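You operate a simulated robot arm through the tools that you are given. There is no shell and no other tool. Be economical: measure what you need, move in short steps, check, and stop when the job is done.

You are at the controls of a simulated robot arm. One attempt, no reset.

TASK
Wipe the sticky cap of the jar in the cradle, then seal it with the blue seal block.
Fine: blue cloth, no honey left on the cap, cloth and block back on their spots; nothing dropped, broken or left on. Set down upright: what you pick out. What is to be rubbed or washed off counts as gone when no trace of it is left.

It is judged by the outcome, as a careful person would: the job done as asked, and still so three seconds after it is handed in. It fails if anything else is knocked over, pushed out of place, dropped, spilled or broken. A push-on lid holds only when it is set on centred and level and pressed home; a screw cap is set on level and turned clockwise until tight. Flat cloth is picked up by pressing the open fingertips on it (5 to 10 N) and closing them slowly along it; thin cloth reads only 2 to 8 mm in the jaws.

THE ROBOT
A 7-joint arm with a two-finger parallel gripper, fixed in place. Base frame: the origin is at the foot of the arm, x ahead of it, y to its left, z up; the work surface is at about z = 850. Units: mm, degrees, N and s.
Its first joint turns from -166.0 to 166.0 degrees. Payload 4.4 kg.
The TCP is the grasp point between the finger pads, 23 mm short of the fingertips. In the tool frame z runs along the fingers and y along their closing line. Largest opening 94 mm; finger width 38, thickness 10; the body of the gripper, 54 by 96 mm, starts 39 mm behind the TCP.
Orientation is told as [roll, pitch, yaw] about the base's x, y, z axes, in that order, counted from this pose: with the fingers straight down and closing along the base's y, the tool's x points along the base's -x, its y along +y and its z along -z.

THE INTERFACE
- The arm moves only by the tool jog_arm. Its argument "moves" is a list of rows, each an object (a shift or turn left out is 0, a gripper value left out holds the last) with "slide": the shift along the tool's x, y, z in units of 25 mm (1.0 is 25 mm), a list of three; "turn": the turn, a rotation vector about the tool's x, y, z in units of 6 degrees (1.0 is 6 degrees), a list of three; "gripper": the closure, from 0 (fully open) to 1 (shut). In form: [{"slide": [dx, dy, dz], "turn": [ax, ay, az], "gripper": gripper}, ...]. A call has 1 to 10 rows; each row shifts and turns the commanded pose from where the row before left it, along the tool's axes as they then stand. A call with a number of a shift or a turn outside -1 to 1 is refused whole. A row lasts 0.2 s, in which the tool goes at most 50 mm and 8.6 degrees; a call with a longer step from one row to the next is refused whole, and so is a gripper value outside its range. Where a pose cannot be reached the arm comes as near as it can. A force on the tool above 40 N (or 10 N above the force at the start of the call, whichever is more), or a blocked arm, ends the call early, and 0.2 s more pass. Each finger travels about 72 mm/s and halts on what it meets, pressing with about 36 N; the grip force reading is that of the motor and also rises with nothing between the fingers. The clock runs only during rows and for 0.2 s after the last one: add rows that do not move to give the fingers time. The reply holds the time, the measured pose of the TCP, the force on the tool along the base axes, the opening and the grip force, in the units named above and with some noise, with the torque about the TCP (base axes, N m) and any sound that the robot's microphone picked up, and new pictures: "show" is both (left out), scene, wrist or none.
- Cameras (640 x 400 px; columns grow to the right, rows downward): "scene" is fixed at [219.2, -649.8, 1636.3]; the picture's right is [0.88, -0.47, 0.00], its down [-0.24, -0.45, -0.86] and it looks along [0.41, 0.76, -0.51] (base axes); focal length 319 px, centre (320, 200). "wrist" rides on the gripper at [86, 16, -75] in the tool frame; the picture's right is [-0.18, 0.98, 0.00], its down [-0.58, -0.11, -0.81] and it looks along [-0.79, -0.15, 0.59] (tool axes); focal length 243 px, centre (320, 200). There is no depth. A picture from a camera that has moved, and an enlarged one, comes with that camera's place and axes in the base frame and with its lens.
- inspect(camera, box): a new picture of the part [left, top, right, bottom] of that camera's present view, enlarged. It takes no simulated time.
- finish_job(): hands the job in; it is judged then, once.

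Work in short steps. Places have to be worked out from the pictures, the camera data and where the tool is seen: move nearer, look again, correct. Check each grasp and each placing, and mend what went wrong. You have 120 turns and 200 pictures in all, those below and enlarged ones among them. Open the gripper and draw the arm clear of the work before you hand the job in, unless the task says otherwise; then end with one line.

The tools are called after "Call:" by a JSON object that holds its "name" and its "arguments". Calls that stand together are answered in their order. jog_arm: Moves the arm, as the interface text tells. Its arguments: {"type":"object","properties":{"moves":{"type":"array"},"show":{"type":"string","enum":["both","scene","wrist","none"]}},"required":["moves"]} The other tools are called the same way: inspect (camera, box) takes an enlarged picture of a part of a camera's view; finish_job () hands the job in.

At the start:

```text
clock: 0.0
ee_pos: [548.7, 536.1, 1153.4]
tcp_rot: [-0.1, 0.0, 0.0]
contact_force: [-0.6, 0.5, 0.2]
torque: [0.02, -0.01, 0.01]
opening: 93.8
grasp_force: 0.1
```

scene: 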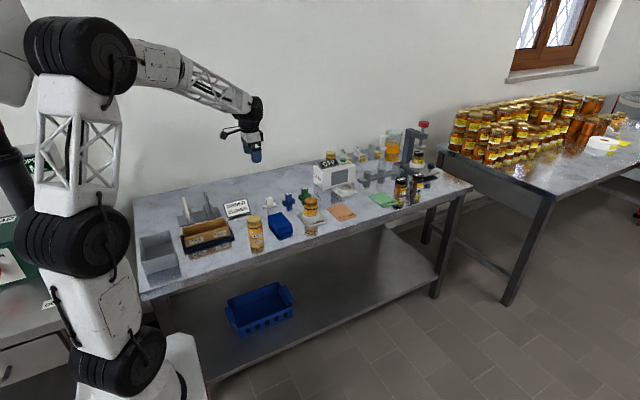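
wrist: 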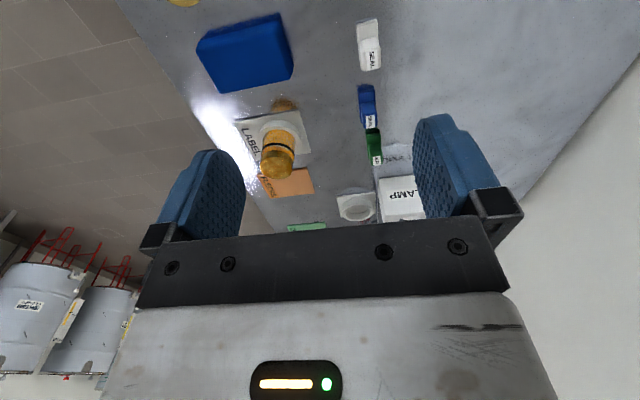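

I'll start by enlarging the scene to identify the jar in the cradle, the cloths and the seal blocks.

Call:
{"name": "inspect", "arguments": {"camera": "scene", "box": [230, 140, 350, 250]}}

Call:
{"name": "inspect", "arguments": {"camera": "scene", "box": [330, 110, 450, 220]}}

Call:
{"name": "inspect", "arguments": {"camera": "wrist", "box": [180, 0, 440, 240]}}

Call:
{"name": "inspect", "arguments": {"camera": "scene", "box": [130, 170, 270, 290]}}

```text
3.64 times, centred on (290, 195) of scene
camera zoom: at [219.2, -649.8, 1636.3], right [0.88, -0.47, 0.0], down [-0.24, -0.45, -0.86], along [0.41, 0.76, -0.51], focal length 1159 px, centre (429, 218)
```

zoom: 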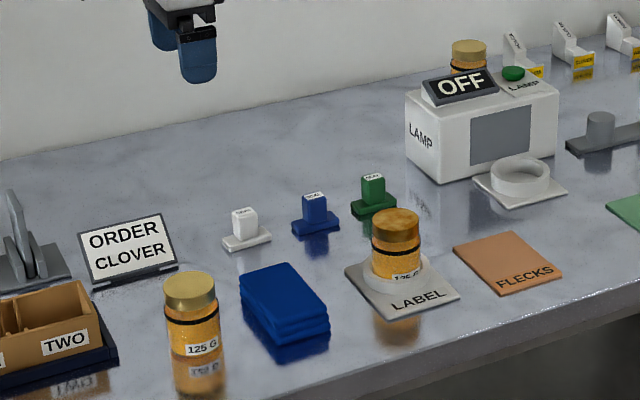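

```text
3.64 times, centred on (390, 165) of scene
camera zoom: at [219.2, -649.8, 1636.3], right [0.88, -0.47, 0.0], down [-0.24, -0.45, -0.86], along [0.41, 0.76, -0.51], focal length 1159 px, centre (66, 327)
```

zoom: 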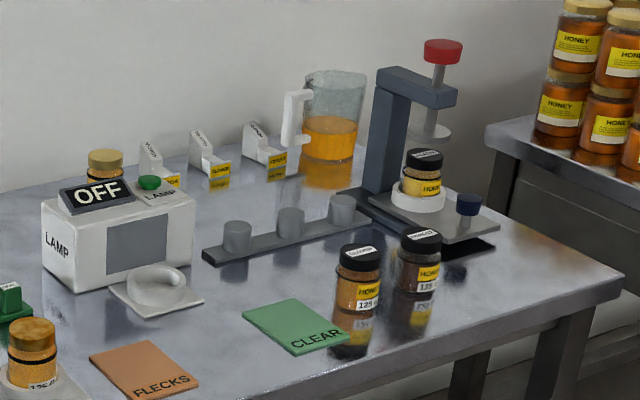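

```text
1.67 times, centred on (310, 120) of wrist
camera zoom: at [461.8, 550.2, 1229.1], right [0.18, 0.98, 0.0], down [0.58, -0.11, 0.81], along [0.79, -0.15, -0.59], focal length 404 px, centre (337, 333)
```

zoom: 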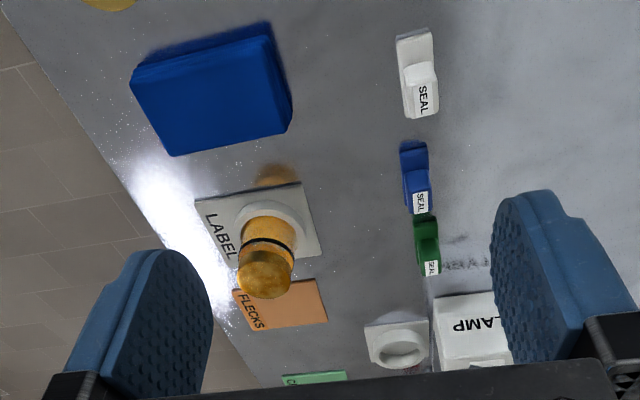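

```text
3.33 times, centred on (200, 230) of scene
camera zoom: at [219.2, -649.8, 1636.3], right [0.88, -0.47, 0.0], down [-0.24, -0.45, -0.86], along [0.41, 0.76, -0.51], focal length 1062 px, centre (720, 100)
```

zoom: 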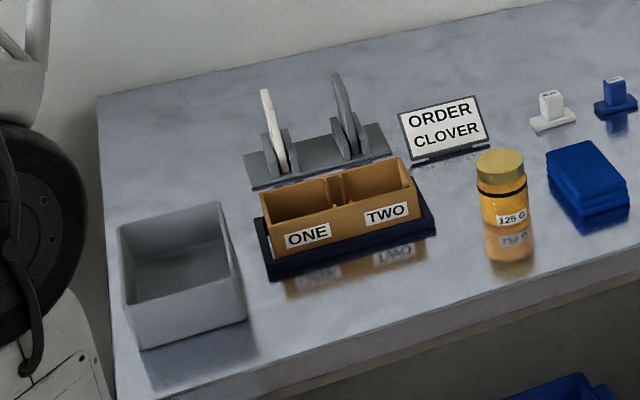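

The cradle jar with honey on its cap is near (748, 412), with its cap top about z 932. The cloth is near (595, 412) and the blue block near (710, 570). I'm moving lower and back to look closer.

Call:
{"name": "jog_arm", "arguments": {"moves": [{"slide": [0.5, -1, 1]}, {"slide": [0.5, -1, 1]}, {"slide": [0, -1, 1]}, {"slide": [0, -0.4, 1]}, {"slide": [0, 0, 0]}]}}

```text
clock: 1.2
ee_pos: [522.6, 449.4, 1054.0]
tcp_rot: [0.0, 0.0, 0.1]
contact_force: [0.7, -0.5, -0.1]
torque: [-0.01, 0.04, 0.01]
opening: 93.9
grasp_force: 0.1
camera wrist: at [435.8, 464.2, 1128.5], right [0.18, 0.98, 0.0], down [0.58, -0.11, 0.81], along [0.79, -0.15, -0.59], focal length 243 px, centre (320, 200)
```

scene: 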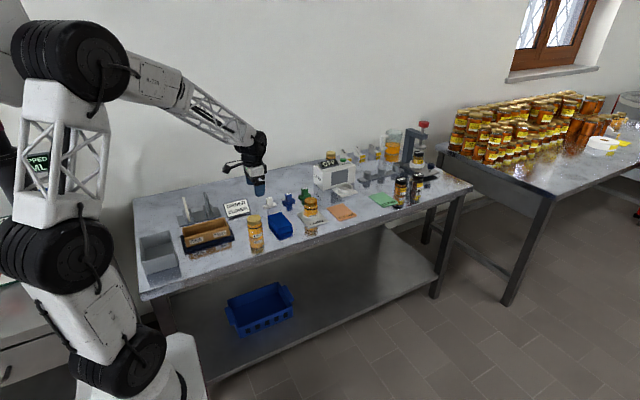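
wrist: 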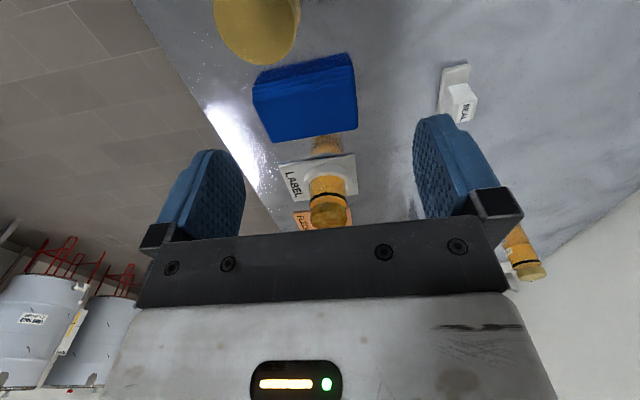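

The view is upside-down: rows grow upward and ahead. I'll enlarge the cloth and the jar.

Call:
{"name": "inspect", "arguments": {"camera": "wrist", "box": [200, 30, 400, 240]}}

Call:
{"name": "inspect", "arguments": {"camera": "scene", "box": [260, 170, 340, 240]}}

```text
1.90 times, centred on (300, 135) of wrist
camera zoom: at [435.8, 464.2, 1128.5], right [0.18, 0.98, 0.0], down [0.58, -0.11, 0.81], along [0.79, -0.15, -0.59], focal length 462 px, centre (358, 324)
```

zoom: 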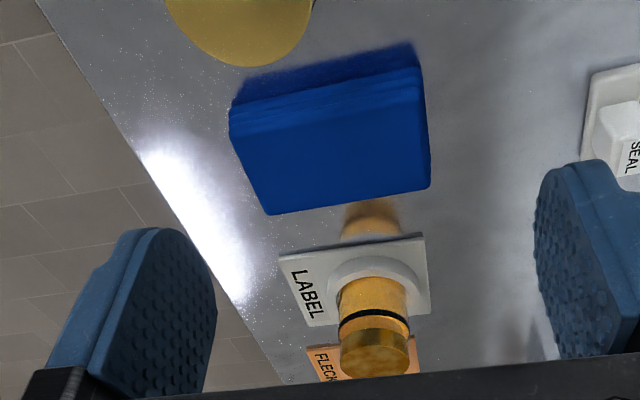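

```text
5.71 times, centred on (300, 205) of scene
camera zoom: at [219.2, -649.8, 1636.3], right [0.88, -0.47, 0.0], down [-0.24, -0.45, -0.86], along [0.41, 0.76, -0.51], focal length 1821 px, centre (434, 171)
```

zoom: 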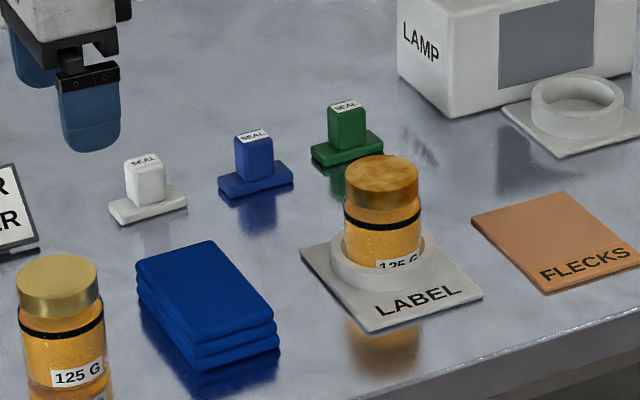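

The cloth is a folded pad spanning about x 572–634, y 357–475, with its top near z 873. I'll grip it across x, so I turn the tool +90° in yaw at this safe height.

Call:
{"name": "jog_arm", "arguments": {"moves": [{"turn": [0, 0, -1]}, {"turn": [0, 0, -1]}, {"turn": [0, 0, -1]}, {"turn": [0, 0, -1]}, {"turn": [0, 0, -1]}, {"turn": [0, 0, -1]}, {"turn": [0, 0, -1]}, {"turn": [0, 0, -1]}, {"turn": [0, 0, -1]}, {"turn": [0, 0, -1]}], "show": "none"}}

Call:
{"name": "jog_arm", "arguments": {"moves": [{"turn": [0, 0, -1]}, {"turn": [0, 0, -1]}, {"turn": [0, 0, -1]}, {"turn": [0, 0, -1]}, {"turn": [0, 0, -1]}, {"turn": [0, 0, 0]}], "show": "wrist"}}

```text
clock: 3.4
ee_pos: [524.4, 449.4, 1054.8]
tcp_rot: [0.0, -0.1, 60.1]
contact_force: [0.5, -0.3, 0.5]
torque: [-0.01, -0.02, 0.02]
opening: 94.1
grasp_force: 0.0
```

```text
clock: 4.8
ee_pos: [522.6, 449.5, 1055.2]
tcp_rot: [-0.1, 0.1, 90.1]
contact_force: [0.3, -0.4, -0.1]
torque: [0.0, -0.02, 0.02]
opening: 93.8
grasp_force: 0.0
camera wrist: at [506.8, 362.4, 1129.4], right [-0.98, 0.18, 0.0], down [0.11, 0.58, 0.81], along [0.15, 0.79, -0.59], focal length 243 px, centre (320, 200)
```

wrist: 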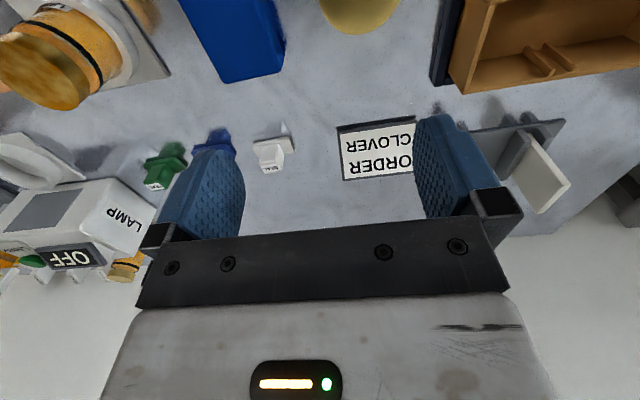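

Tool x is now base −y and tool y is base −x. I'll look at the cap closely from this view.

Call:
{"name": "inspect", "arguments": {"camera": "wrist", "box": [0, 0, 170, 130]}}

Call:
{"name": "jog_arm", "arguments": {"moves": [{"slide": [1, -1, 0]}, {"slide": [0.36, -1, 0.5]}, {"slide": [0, -1, 1]}, {"slide": [0, -0.16, 1]}, {}]}}

```text
3.08 times, centred on (85, 65) of wrist
camera zoom: at [506.8, 362.4, 1129.4], right [-0.98, 0.18, 0.0], down [0.11, 0.58, 0.81], along [0.15, 0.79, -0.59], focal length 746 px, centre (1043, 615)
```

zoom: 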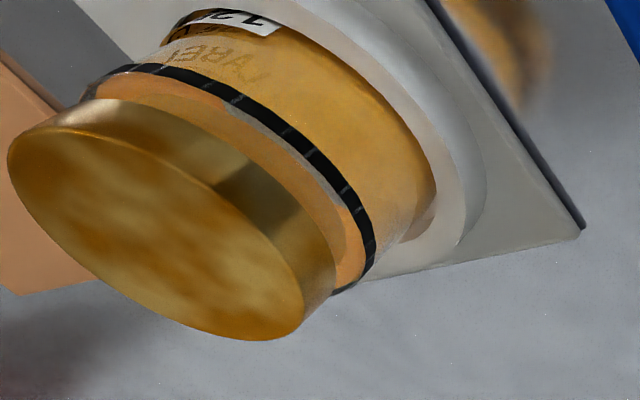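

```text
clock: 6.0
ee_pos: [603.8, 417.8, 991.2]
tcp_rot: [0.0, 0.0, 90.0]
contact_force: [-0.3, -0.3, 0.5]
torque: [-0.02, 0.01, 0.02]
opening: 94.1
grasp_force: 0.0
camera wrist: at [586.3, 329.9, 1066.1], right [-0.98, 0.18, 0.0], down [0.11, 0.58, 0.81], along [0.15, 0.79, -0.59], focal length 243 px, centre (320, 200)
```

scene: 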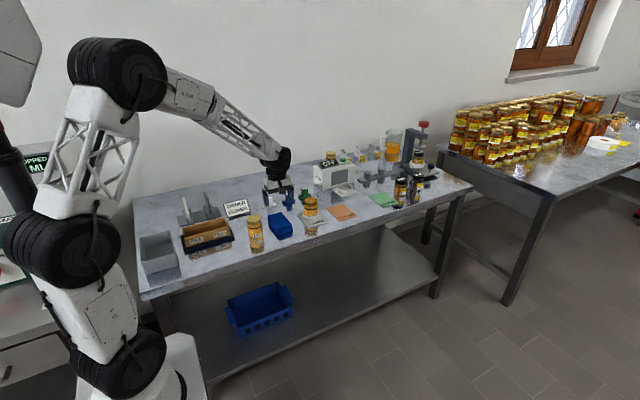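
wrist: 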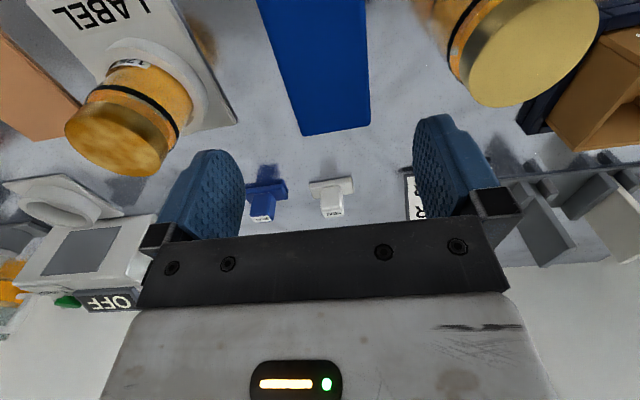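

The honey is on the cap's top face. The pad is centred at about (600, 416), and the fingers clear the nearby jar by about 25 mm. I'm descending with open fingers either side of the pad.

Call:
{"name": "jog_arm", "arguments": {"moves": [{"slide": [0, 0.12, 1]}, {"slide": [0, 0, 1]}, {"slide": [0, 0, 1]}, {"slide": [0, 0, 0.6]}, {}]}}

Call:
{"name": "inspect", "arguments": {"camera": "scene", "box": [230, 150, 330, 250]}}

```text
clock: 7.2
ee_pos: [600.2, 416.6, 901.1]
tcp_rot: [0.1, 0.1, 90.0]
contact_force: [0.7, -0.6, -0.9]
torque: [-0.01, -0.02, -0.05]
opening: 94.1
grasp_force: 0.2
camera wrist: at [582.7, 328.0, 976.0], right [-0.98, 0.18, 0.0], down [0.11, 0.58, 0.81], along [0.15, 0.79, -0.59], focal length 243 px, centre (320, 200)
```

scene: 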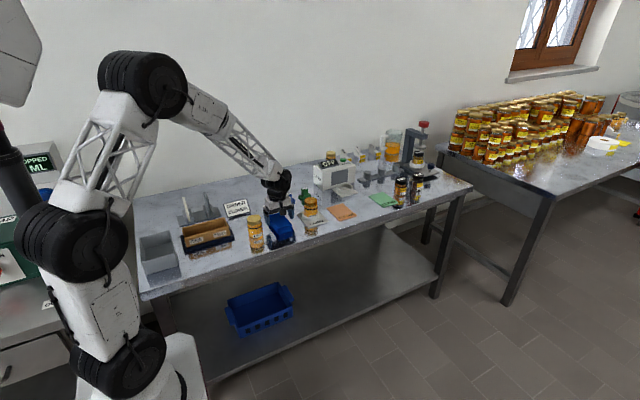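
wrist: 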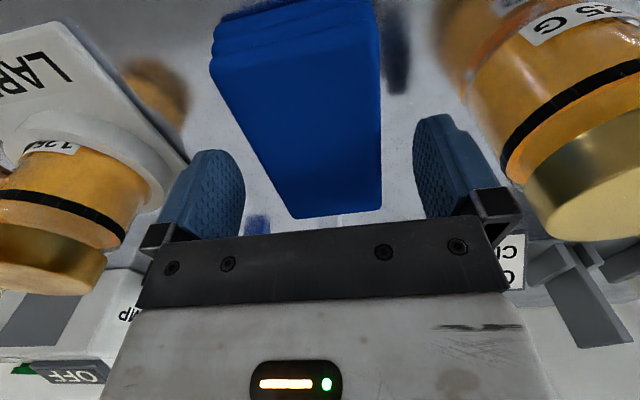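

```text
4.00 times, centred on (280, 200) of scene
camera zoom: at [219.2, -649.8, 1636.3], right [0.88, -0.47, 0.0], down [-0.24, -0.45, -0.86], along [0.41, 0.76, -0.51], focal length 1275 px, centre (480, 200)
```

zoom: 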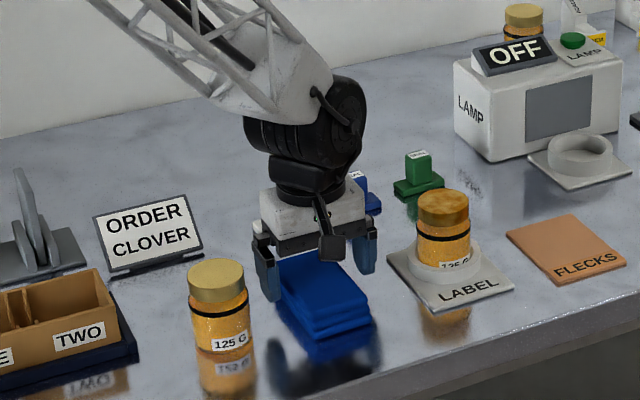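

Fingers straddle the pad cleanly. I'm lowering 19 mm more and closing.

Call:
{"name": "jog_arm", "arguments": {"moves": [{"slide": [0, 0, 0.75], "gripper": 0}, {"gripper": 0}, {"gripper": 0.2}, {"gripper": 0.3}, {"gripper": 0.4}, {"gripper": 0.5}, {}, {}]}}

```text
clock: 9.0
ee_pos: [599.0, 414.9, 882.5]
tcp_rot: [0.1, 0.0, 90.0]
contact_force: [0.3, 0.7, 0.5]
torque: [-0.01, -0.02, 0.09]
opening: 67.2
grasp_force: 35.9
camera wrist: at [582.6, 327.4, 957.7], right [-0.98, 0.18, 0.0], down [0.11, 0.58, 0.81], along [0.15, 0.79, -0.59], focal length 243 px, centre (320, 200)
```

scene: 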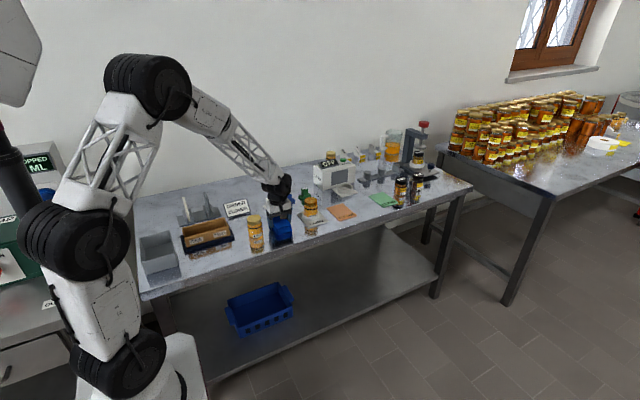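
wrist: 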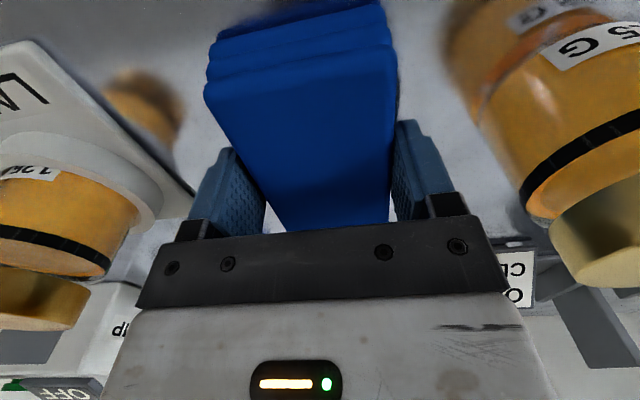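

The pad is held firmly (67 mm, 36 N); its spot is TCP (599, 415, 882.5). I'm lifting it straight up.

Call:
{"name": "jog_arm", "arguments": {"moves": [{"slide": [0, 0, -0.5], "gripper": 0.55}, {"slide": [0, 0, -1]}, {"slide": [0, 0, -1]}, {"slide": [0, 0, -1]}, {"slide": [0, 0, -1]}, {"slide": [0, 0, -0.5]}, {}]}}

Call:
{"name": "inspect", "arguments": {"camera": "scene", "box": [230, 150, 330, 250]}}

```text
clock: 10.6
ee_pos: [600.4, 415.4, 1008.1]
tcp_rot: [0.0, 0.0, 90.0]
contact_force: [-0.2, -0.1, -0.7]
torque: [0.0, 0.02, -0.01]
opening: 67.4
grasp_force: 35.3
camera wrist: at [583.3, 328.6, 1082.7], right [-0.98, 0.18, 0.0], down [0.11, 0.58, 0.81], along [0.15, 0.79, -0.59], focal length 243 px, centre (320, 200)
```

scene: 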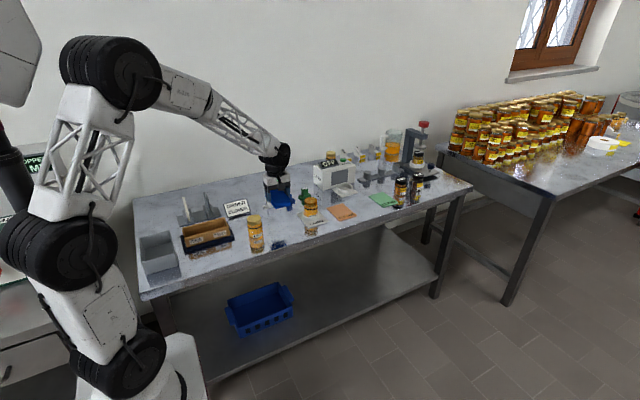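
wrist: 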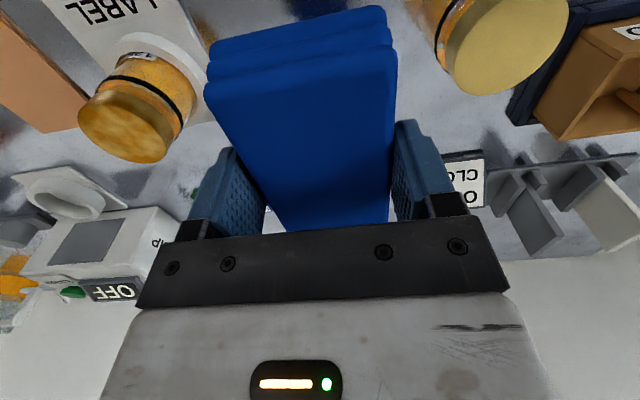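

```text
4.00 times, centred on (280, 200) of scene
camera zoom: at [219.2, -649.8, 1636.3], right [0.88, -0.47, 0.0], down [-0.24, -0.45, -0.86], along [0.41, 0.76, -0.51], focal length 1275 px, centre (480, 200)
```

zoom: 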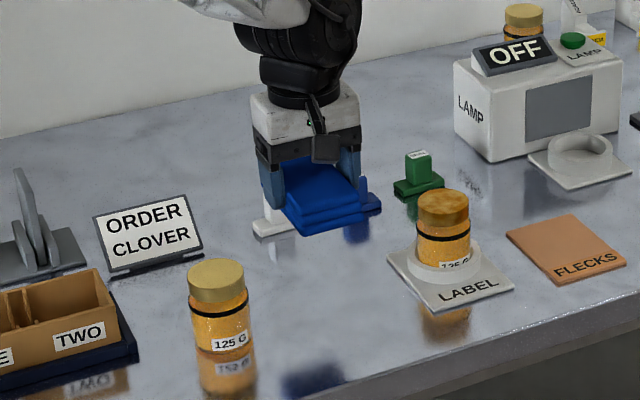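

The cloth is lifted intact. I'm moving +x to above the cap at about (747, 413), staying at z 1008 with the pad bottom near 976.

Call:
{"name": "jog_arm", "arguments": {"moves": [{"slide": [0.1, -1, 0]}, {"slide": [0, -1, 0]}, {"slide": [0, -1, 0]}, {"slide": [0, -1, 0]}, {"slide": [0, -1, 0]}, {"slide": [0, -0.86, 0]}, {}]}}

Call:
{"name": "inspect", "arguments": {"camera": "scene", "box": [260, 140, 360, 240]}}

```text
clock: 12.2
ee_pos: [746.3, 412.3, 1008.8]
tcp_rot: [0.0, 0.0, 89.9]
contact_force: [0.0, -0.1, -0.8]
torque: [-0.01, -0.01, 0.0]
opening: 67.5
grasp_force: 35.7
camera wrist: at [729.1, 325.8, 1082.8], right [-0.98, 0.18, 0.0], down [0.11, 0.58, 0.81], along [0.15, 0.79, -0.59], focal length 243 px, centre (320, 200)
```

scene: 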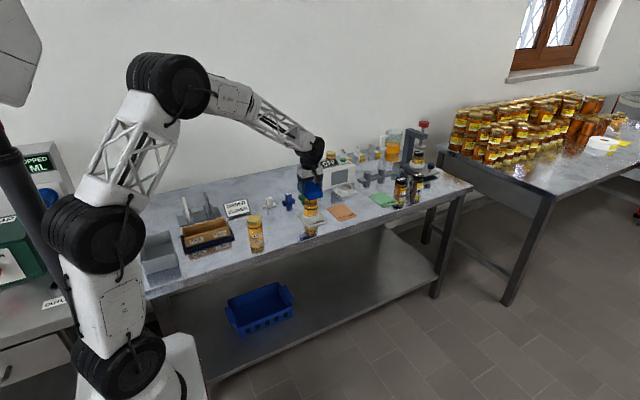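
wrist: 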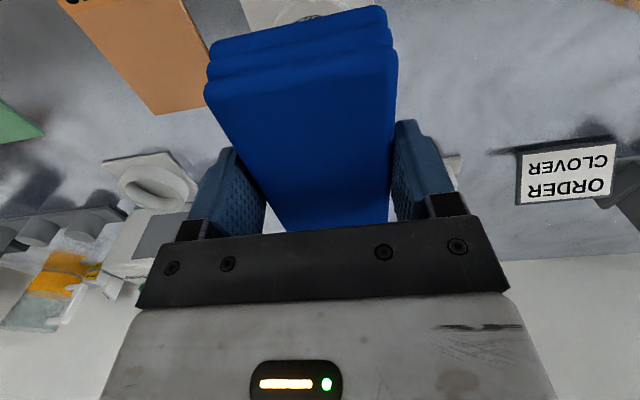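

```text
4.00 times, centred on (310, 190) of scene
camera zoom: at [219.2, -649.8, 1636.3], right [0.88, -0.47, 0.0], down [-0.24, -0.45, -0.86], along [0.41, 0.76, -0.51], focal length 1275 px, centre (360, 240)
```

zoom: 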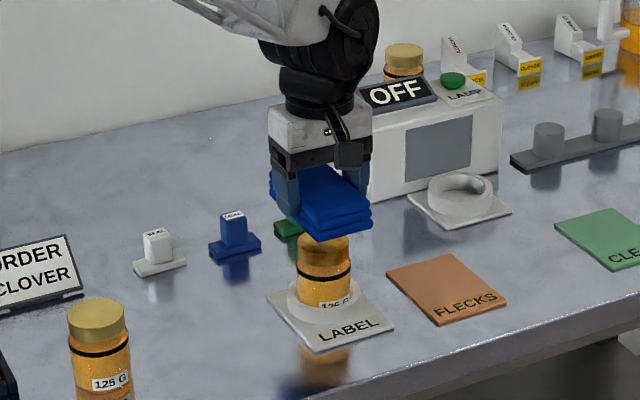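

It's over the cap and the lamp is well clear. I'm lowering to just above the expected contact (TCP about 964), then feeling down in small steps.

Call:
{"name": "jog_arm", "arguments": {"moves": [{"slide": [0, 0, 0.8]}, {"slide": [0, 0, 0.6]}, {"slide": [0, 0, 0.15]}, {}], "show": "none"}}

Call:
{"name": "jog_arm", "arguments": {"moves": [{"slide": [0, 0, 0.1]}, {"slide": [0, 0, 0.06]}, {}], "show": "scene"}}

```text
clock: 13.2
ee_pos: [746.3, 414.1, 970.8]
tcp_rot: [-0.2, 0.0, 89.9]
contact_force: [-1.6, 0.2, 9.3]
torque: [0.04, 0.05, -0.01]
opening: 67.2
grasp_force: 36.6
```

```text
clock: 13.8
ee_pos: [747.8, 415.0, 969.9]
tcp_rot: [-0.3, -0.2, 90.0]
contact_force: [0.6, 0.5, 8.3]
torque: [0.01, -0.02, -0.03]
opening: 67.2
grasp_force: 36.5
stopped in row 3: the force on the tool passed its limit at 42 N (the readings are from after the stop); the commanded pose is now the measured one
```

scene: 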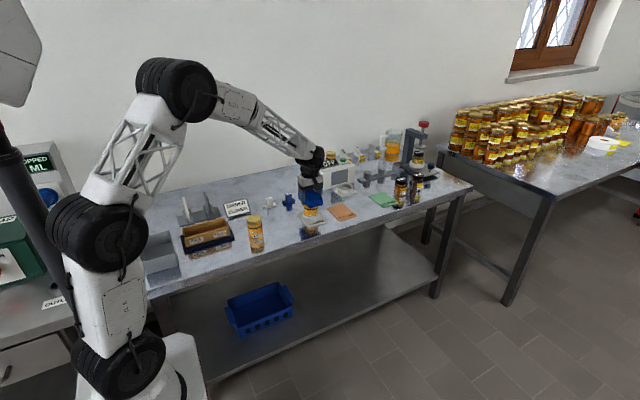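

Contact at about z 970.5, pressing about 8 N. I'm rubbing with gentle strokes along y and a little along x.

Call:
{"name": "jog_arm", "arguments": {"moves": [{"slide": [0.5, 0, 0]}, {"slide": [0.4, 0, 0]}, {"slide": [-0.5, 0, 0]}, {"slide": [-0.5, 0, 0]}, {"slide": [-0.5, 0, 0]}, {"slide": [-0.4, 0, 0]}, {"slide": [0.5, 0, 0]}, {"slide": [0.5, 0, 0]}, {}], "show": "none"}}

```text
clock: 15.8
ee_pos: [747.2, 414.3, 969.5]
tcp_rot: [-0.4, -0.2, 89.9]
contact_force: [0.1, 11.4, 20.0]
torque: [0.59, -0.03, -0.01]
opening: 67.3
grasp_force: 36.0
```

Force is steady at about 20 N. I'm rubbing some x strokes and more y strokes.

Call:
{"name": "jog_arm", "arguments": {"moves": [{"slide": [0, 0.4, 0]}, {"slide": [0, -0.4, 0]}, {"slide": [0, -0.4, 0]}, {"slide": [0.4, 0.4, 0]}, {"slide": [-0.4, 0.3, 0]}, {"slide": [-0.4, -0.3, 0]}, {"slide": [0, -0.3, 0]}, {"slide": [0.4, 0.3, 0]}, {"slide": [0.3, 0, 0]}, {"slide": [-0.3, 0, 0]}], "show": "none"}}

Call:
{"name": "jog_arm", "arguments": {"moves": [{"slide": [0, 0, -0.3]}, {"slide": [0, 0, -1]}, {"slide": [0, 0, -1]}, {"slide": [0, 0, -1]}, {"slide": [0, 1, 0]}, {"slide": [0, 1, 0]}, {"slide": [0, 1, 0]}, {"slide": [0, 1, 0]}, {}]}}

Call:
{"name": "inspect", "arguments": {"camera": "scene", "box": [270, 160, 350, 240]}}

```text
clock: 18.0
ee_pos: [748.8, 414.1, 969.6]
tcp_rot: [-0.2, -0.2, 89.9]
contact_force: [0.8, -14.1, 27.6]
torque: [-0.66, -0.04, 0.03]
opening: 67.5
grasp_force: 36.2
```

```text
clock: 20.0
ee_pos: [648.1, 413.4, 1049.9]
tcp_rot: [-0.3, -0.1, 90.1]
contact_force: [0.6, 0.3, -0.8]
torque: [0.0, 0.02, 0.0]
opening: 67.2
grasp_force: 35.8
camera wrist: at [631.0, 325.6, 1124.1], right [-0.98, 0.18, 0.0], down [0.11, 0.58, 0.81], along [0.15, 0.79, -0.59], focal length 243 px, centre (320, 200)
```

scene: 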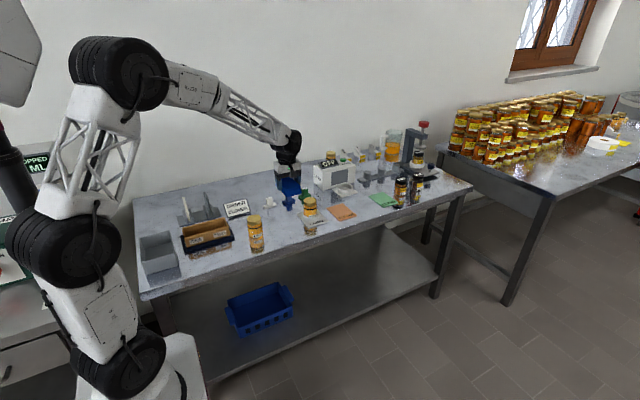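
wrist: 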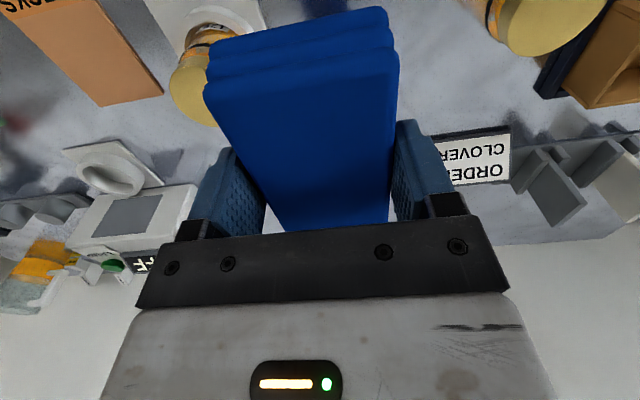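

```text
5.00 times, centred on (310, 200) of scene
camera zoom: at [219.2, -649.8, 1636.3], right [0.88, -0.47, 0.0], down [-0.24, -0.45, -0.86], along [0.41, 0.76, -0.51], focal length 1594 px, centre (370, 200)
```

zoom: 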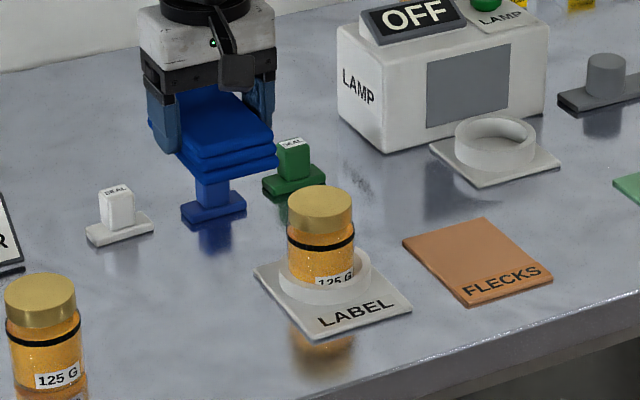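

The cap now looks like the clean one. I'll carry the cloth to above its spot and check the cap by wrist camera before putting it down.

Call:
{"name": "jog_arm", "arguments": {"moves": [{"slide": [0, 1, 0.6], "turn": [0.05, 0, 0]}, {"slide": [-0.06, 0.93, 0.8]}, {}], "show": "none"}}

Call:
{"name": "inspect", "arguments": {"camera": "wrist", "box": [60, 20, 220, 180]}}

```text
clock: 20.8
ee_pos: [597.9, 416.5, 1014.6]
tcp_rot: [-0.5, -0.1, 90.0]
contact_force: [-0.1, 0.4, 0.5]
torque: [0.01, -0.02, -0.01]
opening: 67.5
grasp_force: 36.2
```

```text
2.50 times, centred on (140, 100) of wrist
camera zoom: at [580.8, 327.5, 1088.6], right [-0.98, 0.18, -0.01], down [0.1, 0.58, 0.81], along [0.15, 0.79, -0.59], focal length 606 px, centre (770, 450)
```

zoom: 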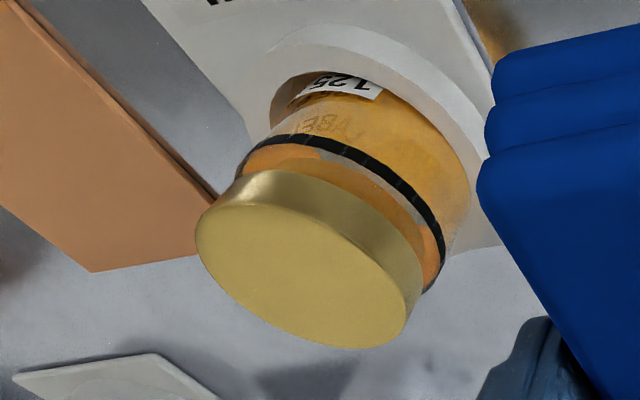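

The cap is spotless. I'm lowering the cloth onto its own spot.

Call:
{"name": "jog_arm", "arguments": {"moves": [{"slide": [0.06, -0.04, 1], "turn": [0, -0.08, 0]}, {"slide": [0, 0, 1]}, {"slide": [0, 0, 1]}, {"slide": [0, 0, 1]}, {"slide": [0, 0, 0.7]}, {"slide": [0, 0, 0.3]}, {}], "show": "wrist"}}

```text
clock: 22.4
ee_pos: [601.6, 416.7, 891.2]
tcp_rot: [-0.5, -0.6, 90.0]
contact_force: [-0.4, -0.6, 0.5]
torque: [0.0, 0.01, 0.01]
opening: 67.3
grasp_force: 36.0
camera wrist: at [584.3, 328.4, 964.3], right [-0.98, 0.18, -0.01], down [0.1, 0.57, 0.81], along [0.15, 0.8, -0.58], focal length 243 px, centre (320, 200)
```

wrist: 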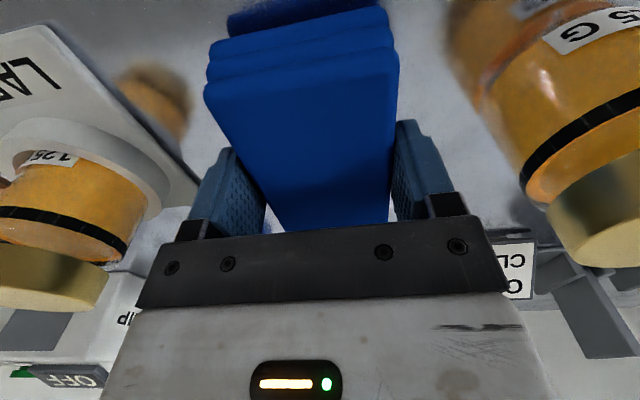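

Slight tilt crept in, so I'm correcting roll, pitch and position. Then I'll lower the last 8 mm in small steps.

Call:
{"name": "jog_arm", "arguments": {"moves": [{"slide": [0.05, 0.06, 0], "turn": [-0.08, 0.1, 0]}, {"slide": [0, 0, 0.15]}, {"slide": [0, 0, 0.1]}, {}], "show": "none"}}

```text
clock: 23.4
ee_pos: [599.4, 414.4, 885.5]
tcp_rot: [-0.1, 0.0, 90.0]
contact_force: [0.7, 0.8, -1.5]
torque: [0.01, 0.0, -0.02]
opening: 67.3
grasp_force: 35.3
```

Level again and no contact yet at 885.5. I'm lowering a few more millimetres.

Call:
{"name": "jog_arm", "arguments": {"moves": [{"slide": [0, 0, 0.08]}, {"slide": [0, 0, 0.04]}, {}], "show": "none"}}

```text
clock: 24.2
ee_pos: [600.5, 414.5, 882.2]
tcp_rot: [-0.1, -0.1, 90.0]
contact_force: [0.0, -0.4, 3.6]
torque: [0.29, -0.15, 0.01]
opening: 67.6
grasp_force: 35.9
```

Light contact with the table (3.6 N). I'm releasing slowly and rising straight up.

Call:
{"name": "jog_arm", "arguments": {"moves": [{"gripper": 0.2}, {"gripper": 0.1}, {"gripper": 0}, {}, {"slide": [0, 0, -0.8]}, {"slide": [0, 0, -1]}, {"slide": [0, 0, -1]}, {"slide": [0, 0, -1]}, {"slide": [0, 0, -1]}, {}]}}

Call:
{"name": "inspect", "arguments": {"camera": "scene", "box": [240, 160, 340, 250]}}

```text
clock: 26.4
ee_pos: [599.4, 413.4, 1000.4]
tcp_rot: [-0.1, 0.0, 90.0]
contact_force: [-0.3, -0.7, 0.2]
torque: [0.02, 0.0, 0.0]
opening: 94.0
grasp_force: 0.1
camera wrist: at [582.4, 326.1, 1075.5], right [-0.98, 0.18, 0.0], down [0.11, 0.58, 0.81], along [0.15, 0.79, -0.59], focal length 243 px, centre (320, 200)
```

scene: 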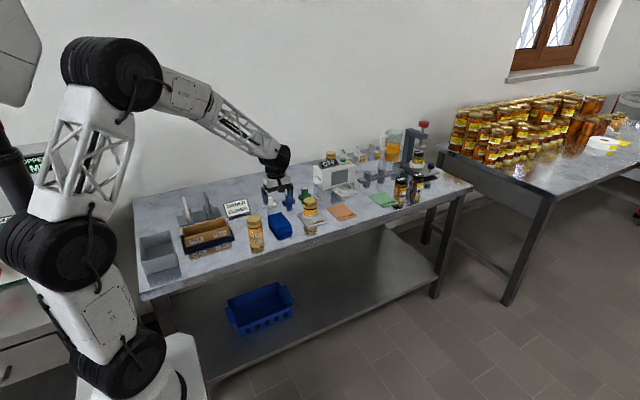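
wrist: 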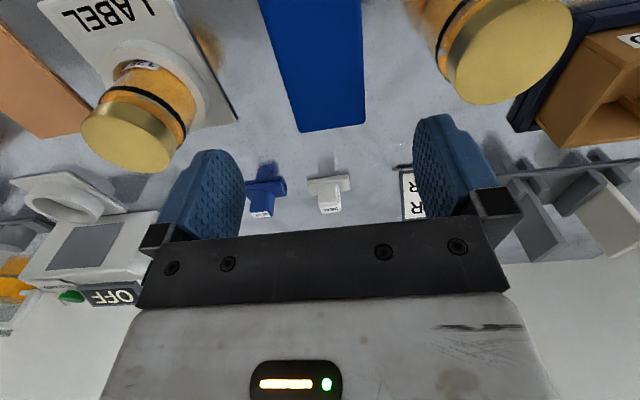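

```text
4.44 times, centred on (290, 205) of scene
camera zoom: at [219.2, -649.8, 1636.3], right [0.88, -0.47, 0.0], down [-0.24, -0.45, -0.86], along [0.41, 0.76, -0.51], focal length 1416 px, centre (453, 178)
```

zoom: 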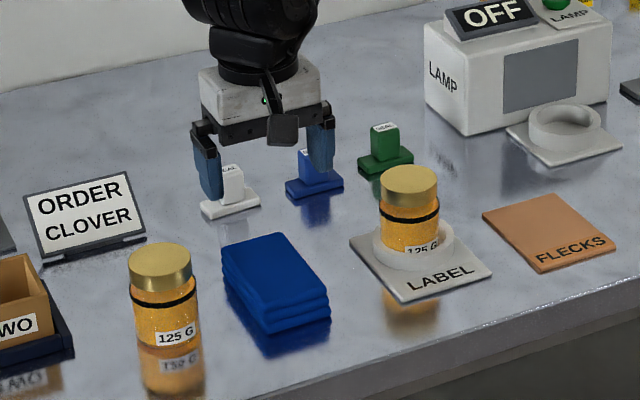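

The cloth is back on its spot. I'm moving toward the blue block for a closer look.

Call:
{"name": "jog_arm", "arguments": {"moves": [{"slide": [0, -1, 0]}, {"slide": [-0.3, -1, 0]}, {"slide": [-0.4, -1, 0]}, {"slide": [-0.4, -1, 0]}, {"slide": [-0.4, -0.28, 0.4]}, {"slide": [0, 0, 0.6]}, {}], "show": "wrist"}}

Call:
{"name": "inspect", "arguments": {"camera": "wrist", "box": [220, 40, 420, 240]}}

```text
clock: 28.0
ee_pos: [704.7, 450.9, 976.5]
tcp_rot: [-0.1, 0.1, 90.0]
contact_force: [0.4, 0.3, -1.0]
torque: [-0.01, 0.02, 0.04]
opening: 93.9
grasp_force: 0.0
camera wrist: at [689.8, 363.5, 1051.3], right [-0.98, 0.18, 0.0], down [0.11, 0.58, 0.81], along [0.15, 0.79, -0.59], focal length 243 px, centre (320, 200)
```

wrist: 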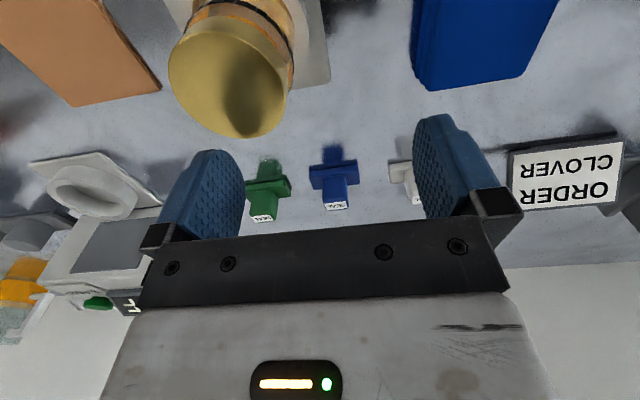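

```text
2.00 times, centred on (320, 140) of wrist
camera zoom: at [689.8, 363.5, 1051.3], right [-0.98, 0.18, 0.0], down [0.11, 0.58, 0.81], along [0.15, 0.79, -0.59], focal length 485 px, centre (320, 320)
```

zoom: 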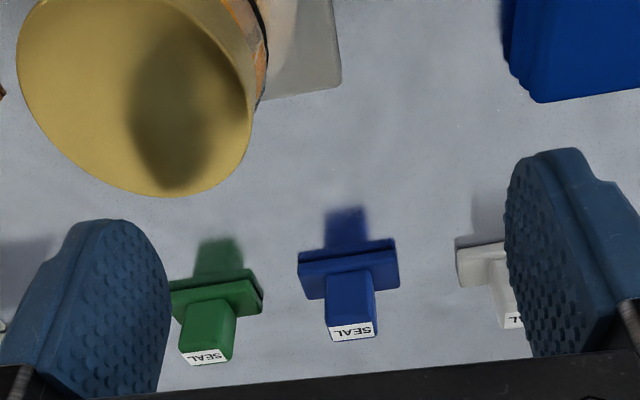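

The blue block's base centre is about (711, 568), with its handle top near z 900. I'm moving above it with a narrower opening to stay clear of the neighbours.

Call:
{"name": "jog_arm", "arguments": {"moves": [{"slide": [-1, -0.22, 0], "gripper": 0.3}, {"slide": [-1, 0, 0]}, {"slide": [-1, 0, 0]}, {"slide": [-1, 0, 0]}, {"slide": [-0.68, 0, 0.4]}, {"slide": [0, 0, 0.8]}, {}], "show": "wrist"}}

Call:
{"name": "inspect", "arguments": {"camera": "scene", "box": [255, 140, 335, 220]}}

Call:
{"name": "inspect", "arguments": {"camera": "wrist", "box": [200, 40, 440, 240]}}

```text
clock: 29.6
ee_pos: [711.5, 568.9, 946.1]
tcp_rot: [0.0, 0.1, 90.0]
contact_force: [-0.6, -0.5, -0.7]
torque: [-0.01, 0.03, -0.03]
opening: 65.7
grasp_force: 0.2
camera wrist: at [695.6, 481.0, 1020.2], right [-0.98, 0.18, 0.0], down [0.11, 0.58, 0.81], along [0.15, 0.79, -0.59], focal length 243 px, centre (320, 200)
```

wrist: 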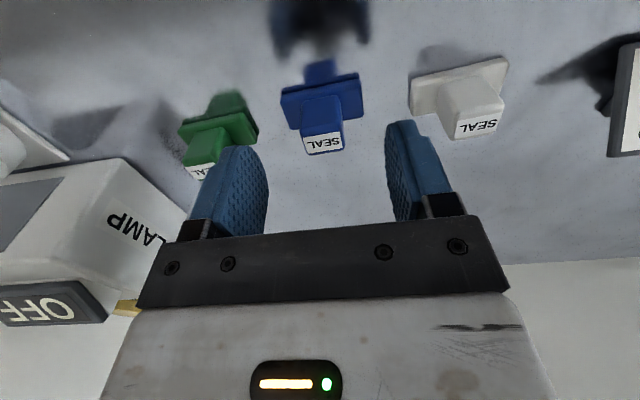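

```text
5.00 times, centred on (295, 180) of scene
camera zoom: at [219.2, -649.8, 1636.3], right [0.88, -0.47, 0.0], down [-0.24, -0.45, -0.86], along [0.41, 0.76, -0.51], focal length 1594 px, centre (445, 300)
```

zoom: 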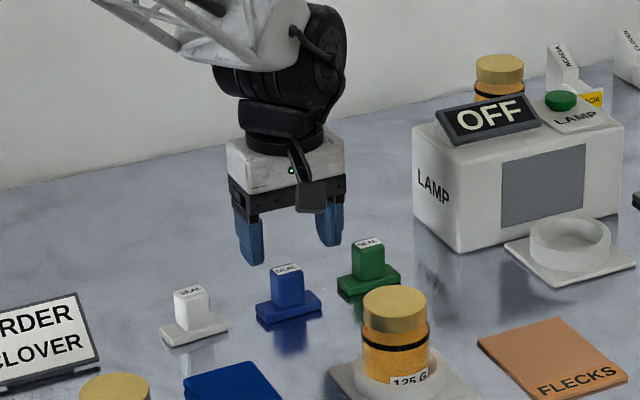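

```text
2.00 times, centred on (320, 140) of wrist
camera zoom: at [695.6, 481.0, 1020.2], right [-0.98, 0.18, 0.0], down [0.11, 0.58, 0.81], along [0.15, 0.79, -0.59], focal length 485 px, centre (320, 320)
```

zoom: 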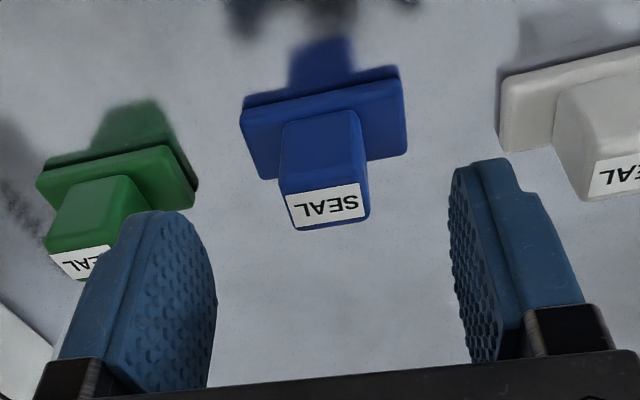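

Close up, the wrist view puts the block at about (712.7, 582); the scene camera reads about 12 mm low in y, as checked on the gripper itself. I'm shifting +13 mm in y and descending so the tips stay just above the base plate.

Call:
{"name": "jog_arm", "arguments": {"moves": [{"slide": [-0.52, -0.05, 0]}, {"slide": [0, 0, 0.8]}, {"slide": [0, 0, 0.8]}, {}], "show": "wrist"}}

Call:
{"name": "inspect", "arguments": {"camera": "scene", "box": [255, 150, 335, 220]}}

Call:
{"name": "inspect", "arguments": {"camera": "wrist", "box": [200, 40, 440, 240]}}

```text
clock: 30.6
ee_pos: [713.6, 581.5, 906.2]
tcp_rot: [0.1, 0.0, 90.0]
contact_force: [-0.4, 0.6, 0.4]
torque: [-0.01, 0.01, -0.03]
opening: 65.7
grasp_force: 0.1
camera wrist: at [696.9, 494.1, 980.5], right [-0.98, 0.18, 0.0], down [0.11, 0.58, 0.81], along [0.15, 0.79, -0.59], focal length 243 px, centre (320, 200)
```

wrist: 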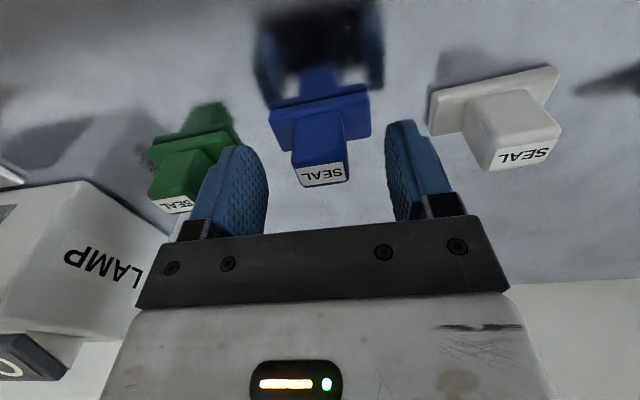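

```text
5.71 times, centred on (295, 185) of scene
camera zoom: at [219.2, -649.8, 1636.3], right [0.88, -0.47, 0.0], down [-0.24, -0.45, -0.86], along [0.41, 0.76, -0.51], focal length 1821 px, centre (463, 286)
```

zoom: 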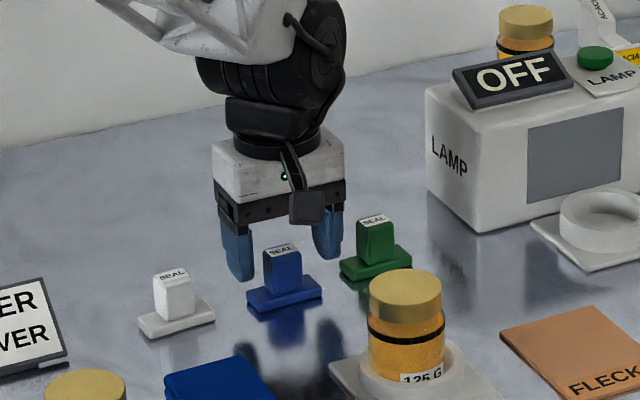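

```text
2.00 times, centred on (320, 140) of wrist
camera zoom: at [696.9, 494.1, 980.5], right [-0.98, 0.18, 0.0], down [0.11, 0.58, 0.81], along [0.15, 0.79, -0.59], focal length 485 px, centre (320, 320)
```

zoom: 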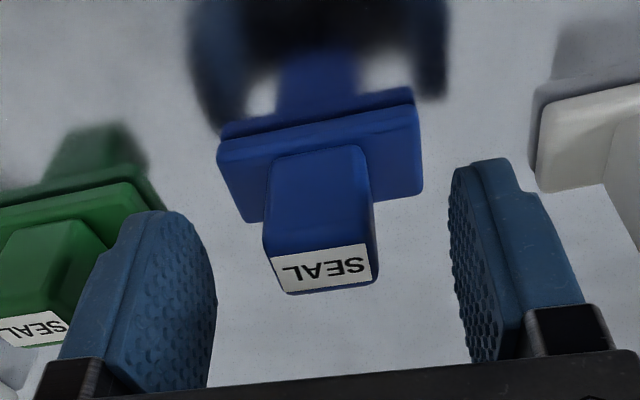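

The handle is centred between the fingers (handle centre about (713, 583), top about 898). I'm descending 15 mm and closing gently.

Call:
{"name": "jog_arm", "arguments": {"moves": [{"slide": [-0.05, 0, 0.4]}, {"slide": [0, 0, 0.2]}, {}, {"gripper": 0.45}, {"gripper": 0.55}, {"gripper": 0.65}, {"gripper": 0.75}, {"gripper": 0.85}, {}]}}

Call:
{"name": "inspect", "arguments": {"camera": "scene", "box": [255, 150, 335, 220]}}

```text
clock: 32.6
ee_pos: [712.8, 584.0, 892.9]
tcp_rot: [-0.1, 0.0, 90.0]
contact_force: [-0.6, 0.4, 1.1]
torque: [-0.01, 0.02, 0.0]
opening: 27.2
grasp_force: 36.1
camera wrist: at [697.0, 495.1, 966.4], right [-0.98, 0.18, 0.0], down [0.11, 0.58, 0.81], along [0.15, 0.79, -0.59], focal length 243 px, centre (320, 200)
```

scene: 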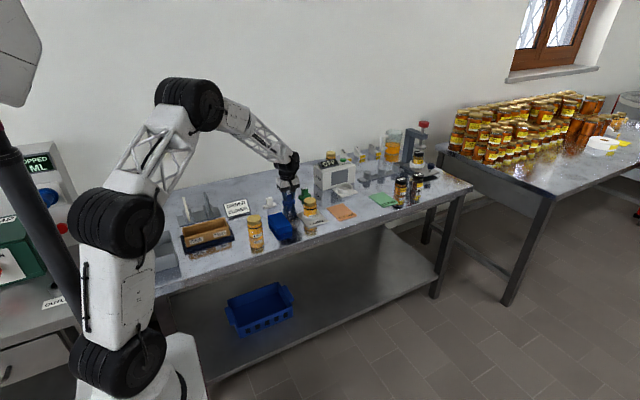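
wrist: 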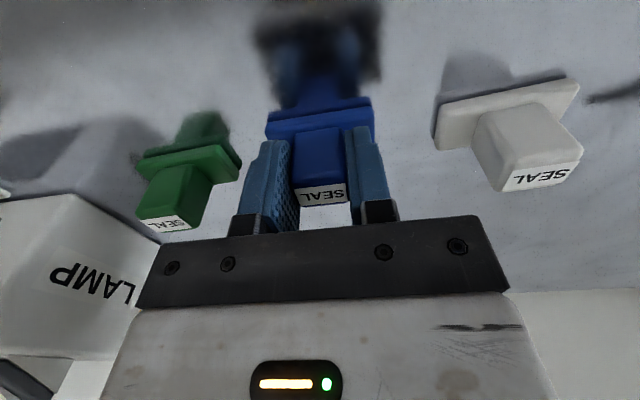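

```text
5.71 times, centred on (295, 185) of scene
camera zoom: at [219.2, -649.8, 1636.3], right [0.88, -0.47, 0.0], down [-0.24, -0.45, -0.86], along [0.41, 0.76, -0.51], focal length 1821 px, centre (463, 286)
```

zoom: 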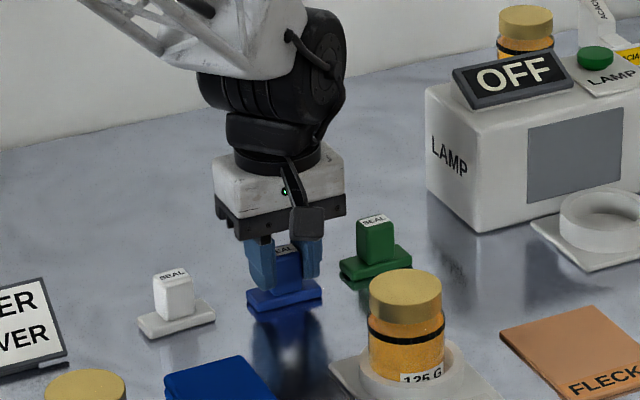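

Gripped at 27 mm, 36 N; its spot is TCP (713, 583.5, 892). I'm lifting and starting back toward the jar.

Call:
{"name": "jog_arm", "arguments": {"moves": [{"slide": [0, 0, -0.4]}, {"slide": [0, 0, -1]}, {"slide": [0, 0, -1]}, {"slide": [0, 0, -1]}, {"slide": [0, 0, -1]}, {"slide": [1, 0, 0]}, {"slide": [1, 0, 0]}, {"slide": [1, 0, 0]}, {"slide": [1, 0, 0]}, {}], "show": "wrist"}}

Call:
{"name": "jog_arm", "arguments": {"moves": [{"slide": [1, 0, -0.4]}, {"slide": [1, 0, 0]}, {"slide": [1, 0, 0]}, {"slide": [1, 0, 0]}, {"slide": [1, 0, 0]}, {}]}}

Call:
{"name": "inspect", "arguments": {"camera": "wrist", "box": [140, 20, 380, 220]}}

```text
clock: 34.8
ee_pos: [713.3, 481.4, 1001.5]
tcp_rot: [-0.1, 0.0, 90.0]
contact_force: [-0.3, 0.1, -0.5]
torque: [0.01, 0.03, -0.01]
opening: 27.3
grasp_force: 36.1
camera wrist: at [696.9, 393.7, 1077.0], right [-0.98, 0.18, 0.0], down [0.11, 0.58, 0.81], along [0.15, 0.79, -0.59], focal length 243 px, centre (320, 200)
```

wrist: 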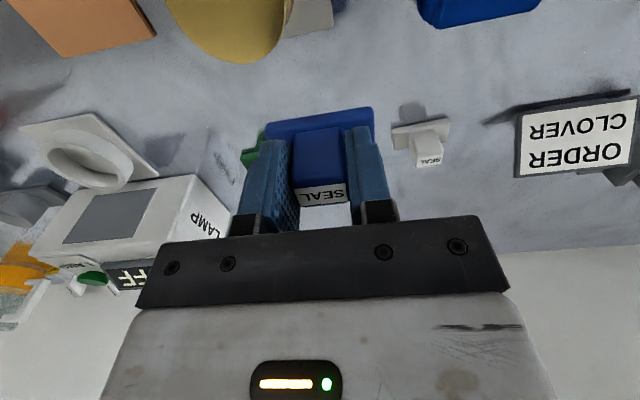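

```text
clock: 36.2
ee_pos: [715.3, 357.0, 1012.7]
tcp_rot: [0.0, 0.0, 90.0]
contact_force: [0.3, 0.0, -0.6]
torque: [0.0, 0.01, -0.01]
opening: 27.4
grasp_force: 36.3
camera wrist: at [697.6, 270.0, 1087.5], right [-0.98, 0.18, 0.0], down [0.11, 0.58, 0.81], along [0.15, 0.79, -0.59], focal length 243 px, centre (320, 200)
```

scene: 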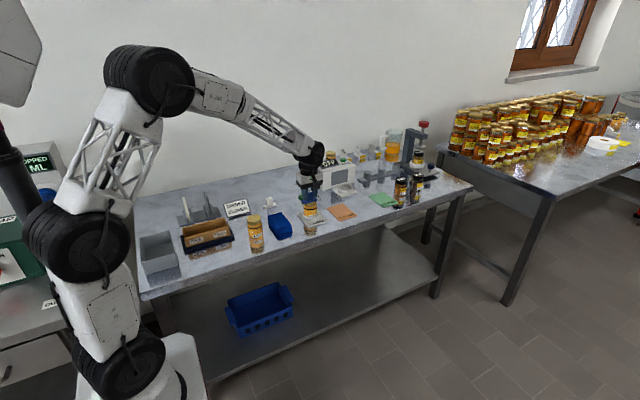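
wrist: 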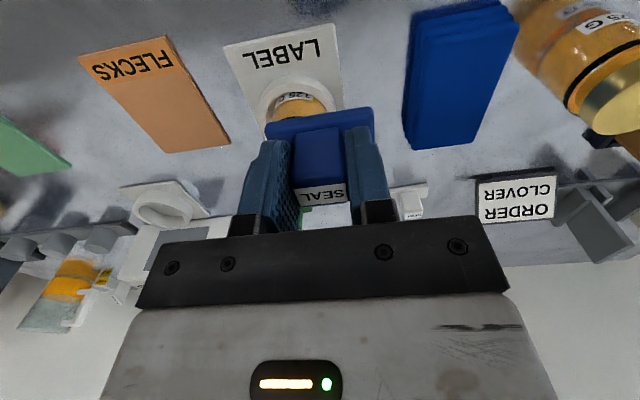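

```text
2.00 times, centred on (260, 120) of wrist
camera zoom: at [697.6, 270.0, 1087.5], right [-0.98, 0.18, 0.0], down [0.11, 0.58, 0.81], along [0.15, 0.79, -0.59], focal length 485 px, centre (440, 360)
```

zoom: 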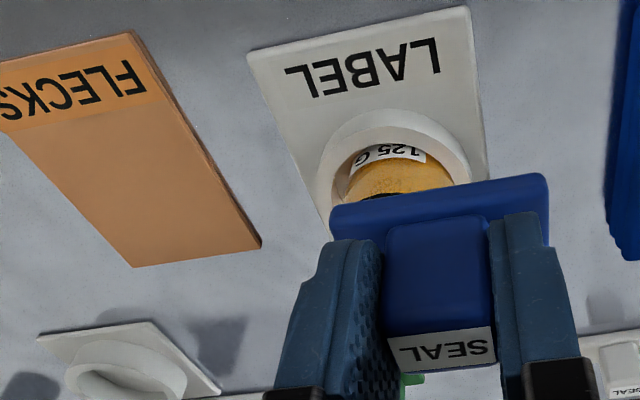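

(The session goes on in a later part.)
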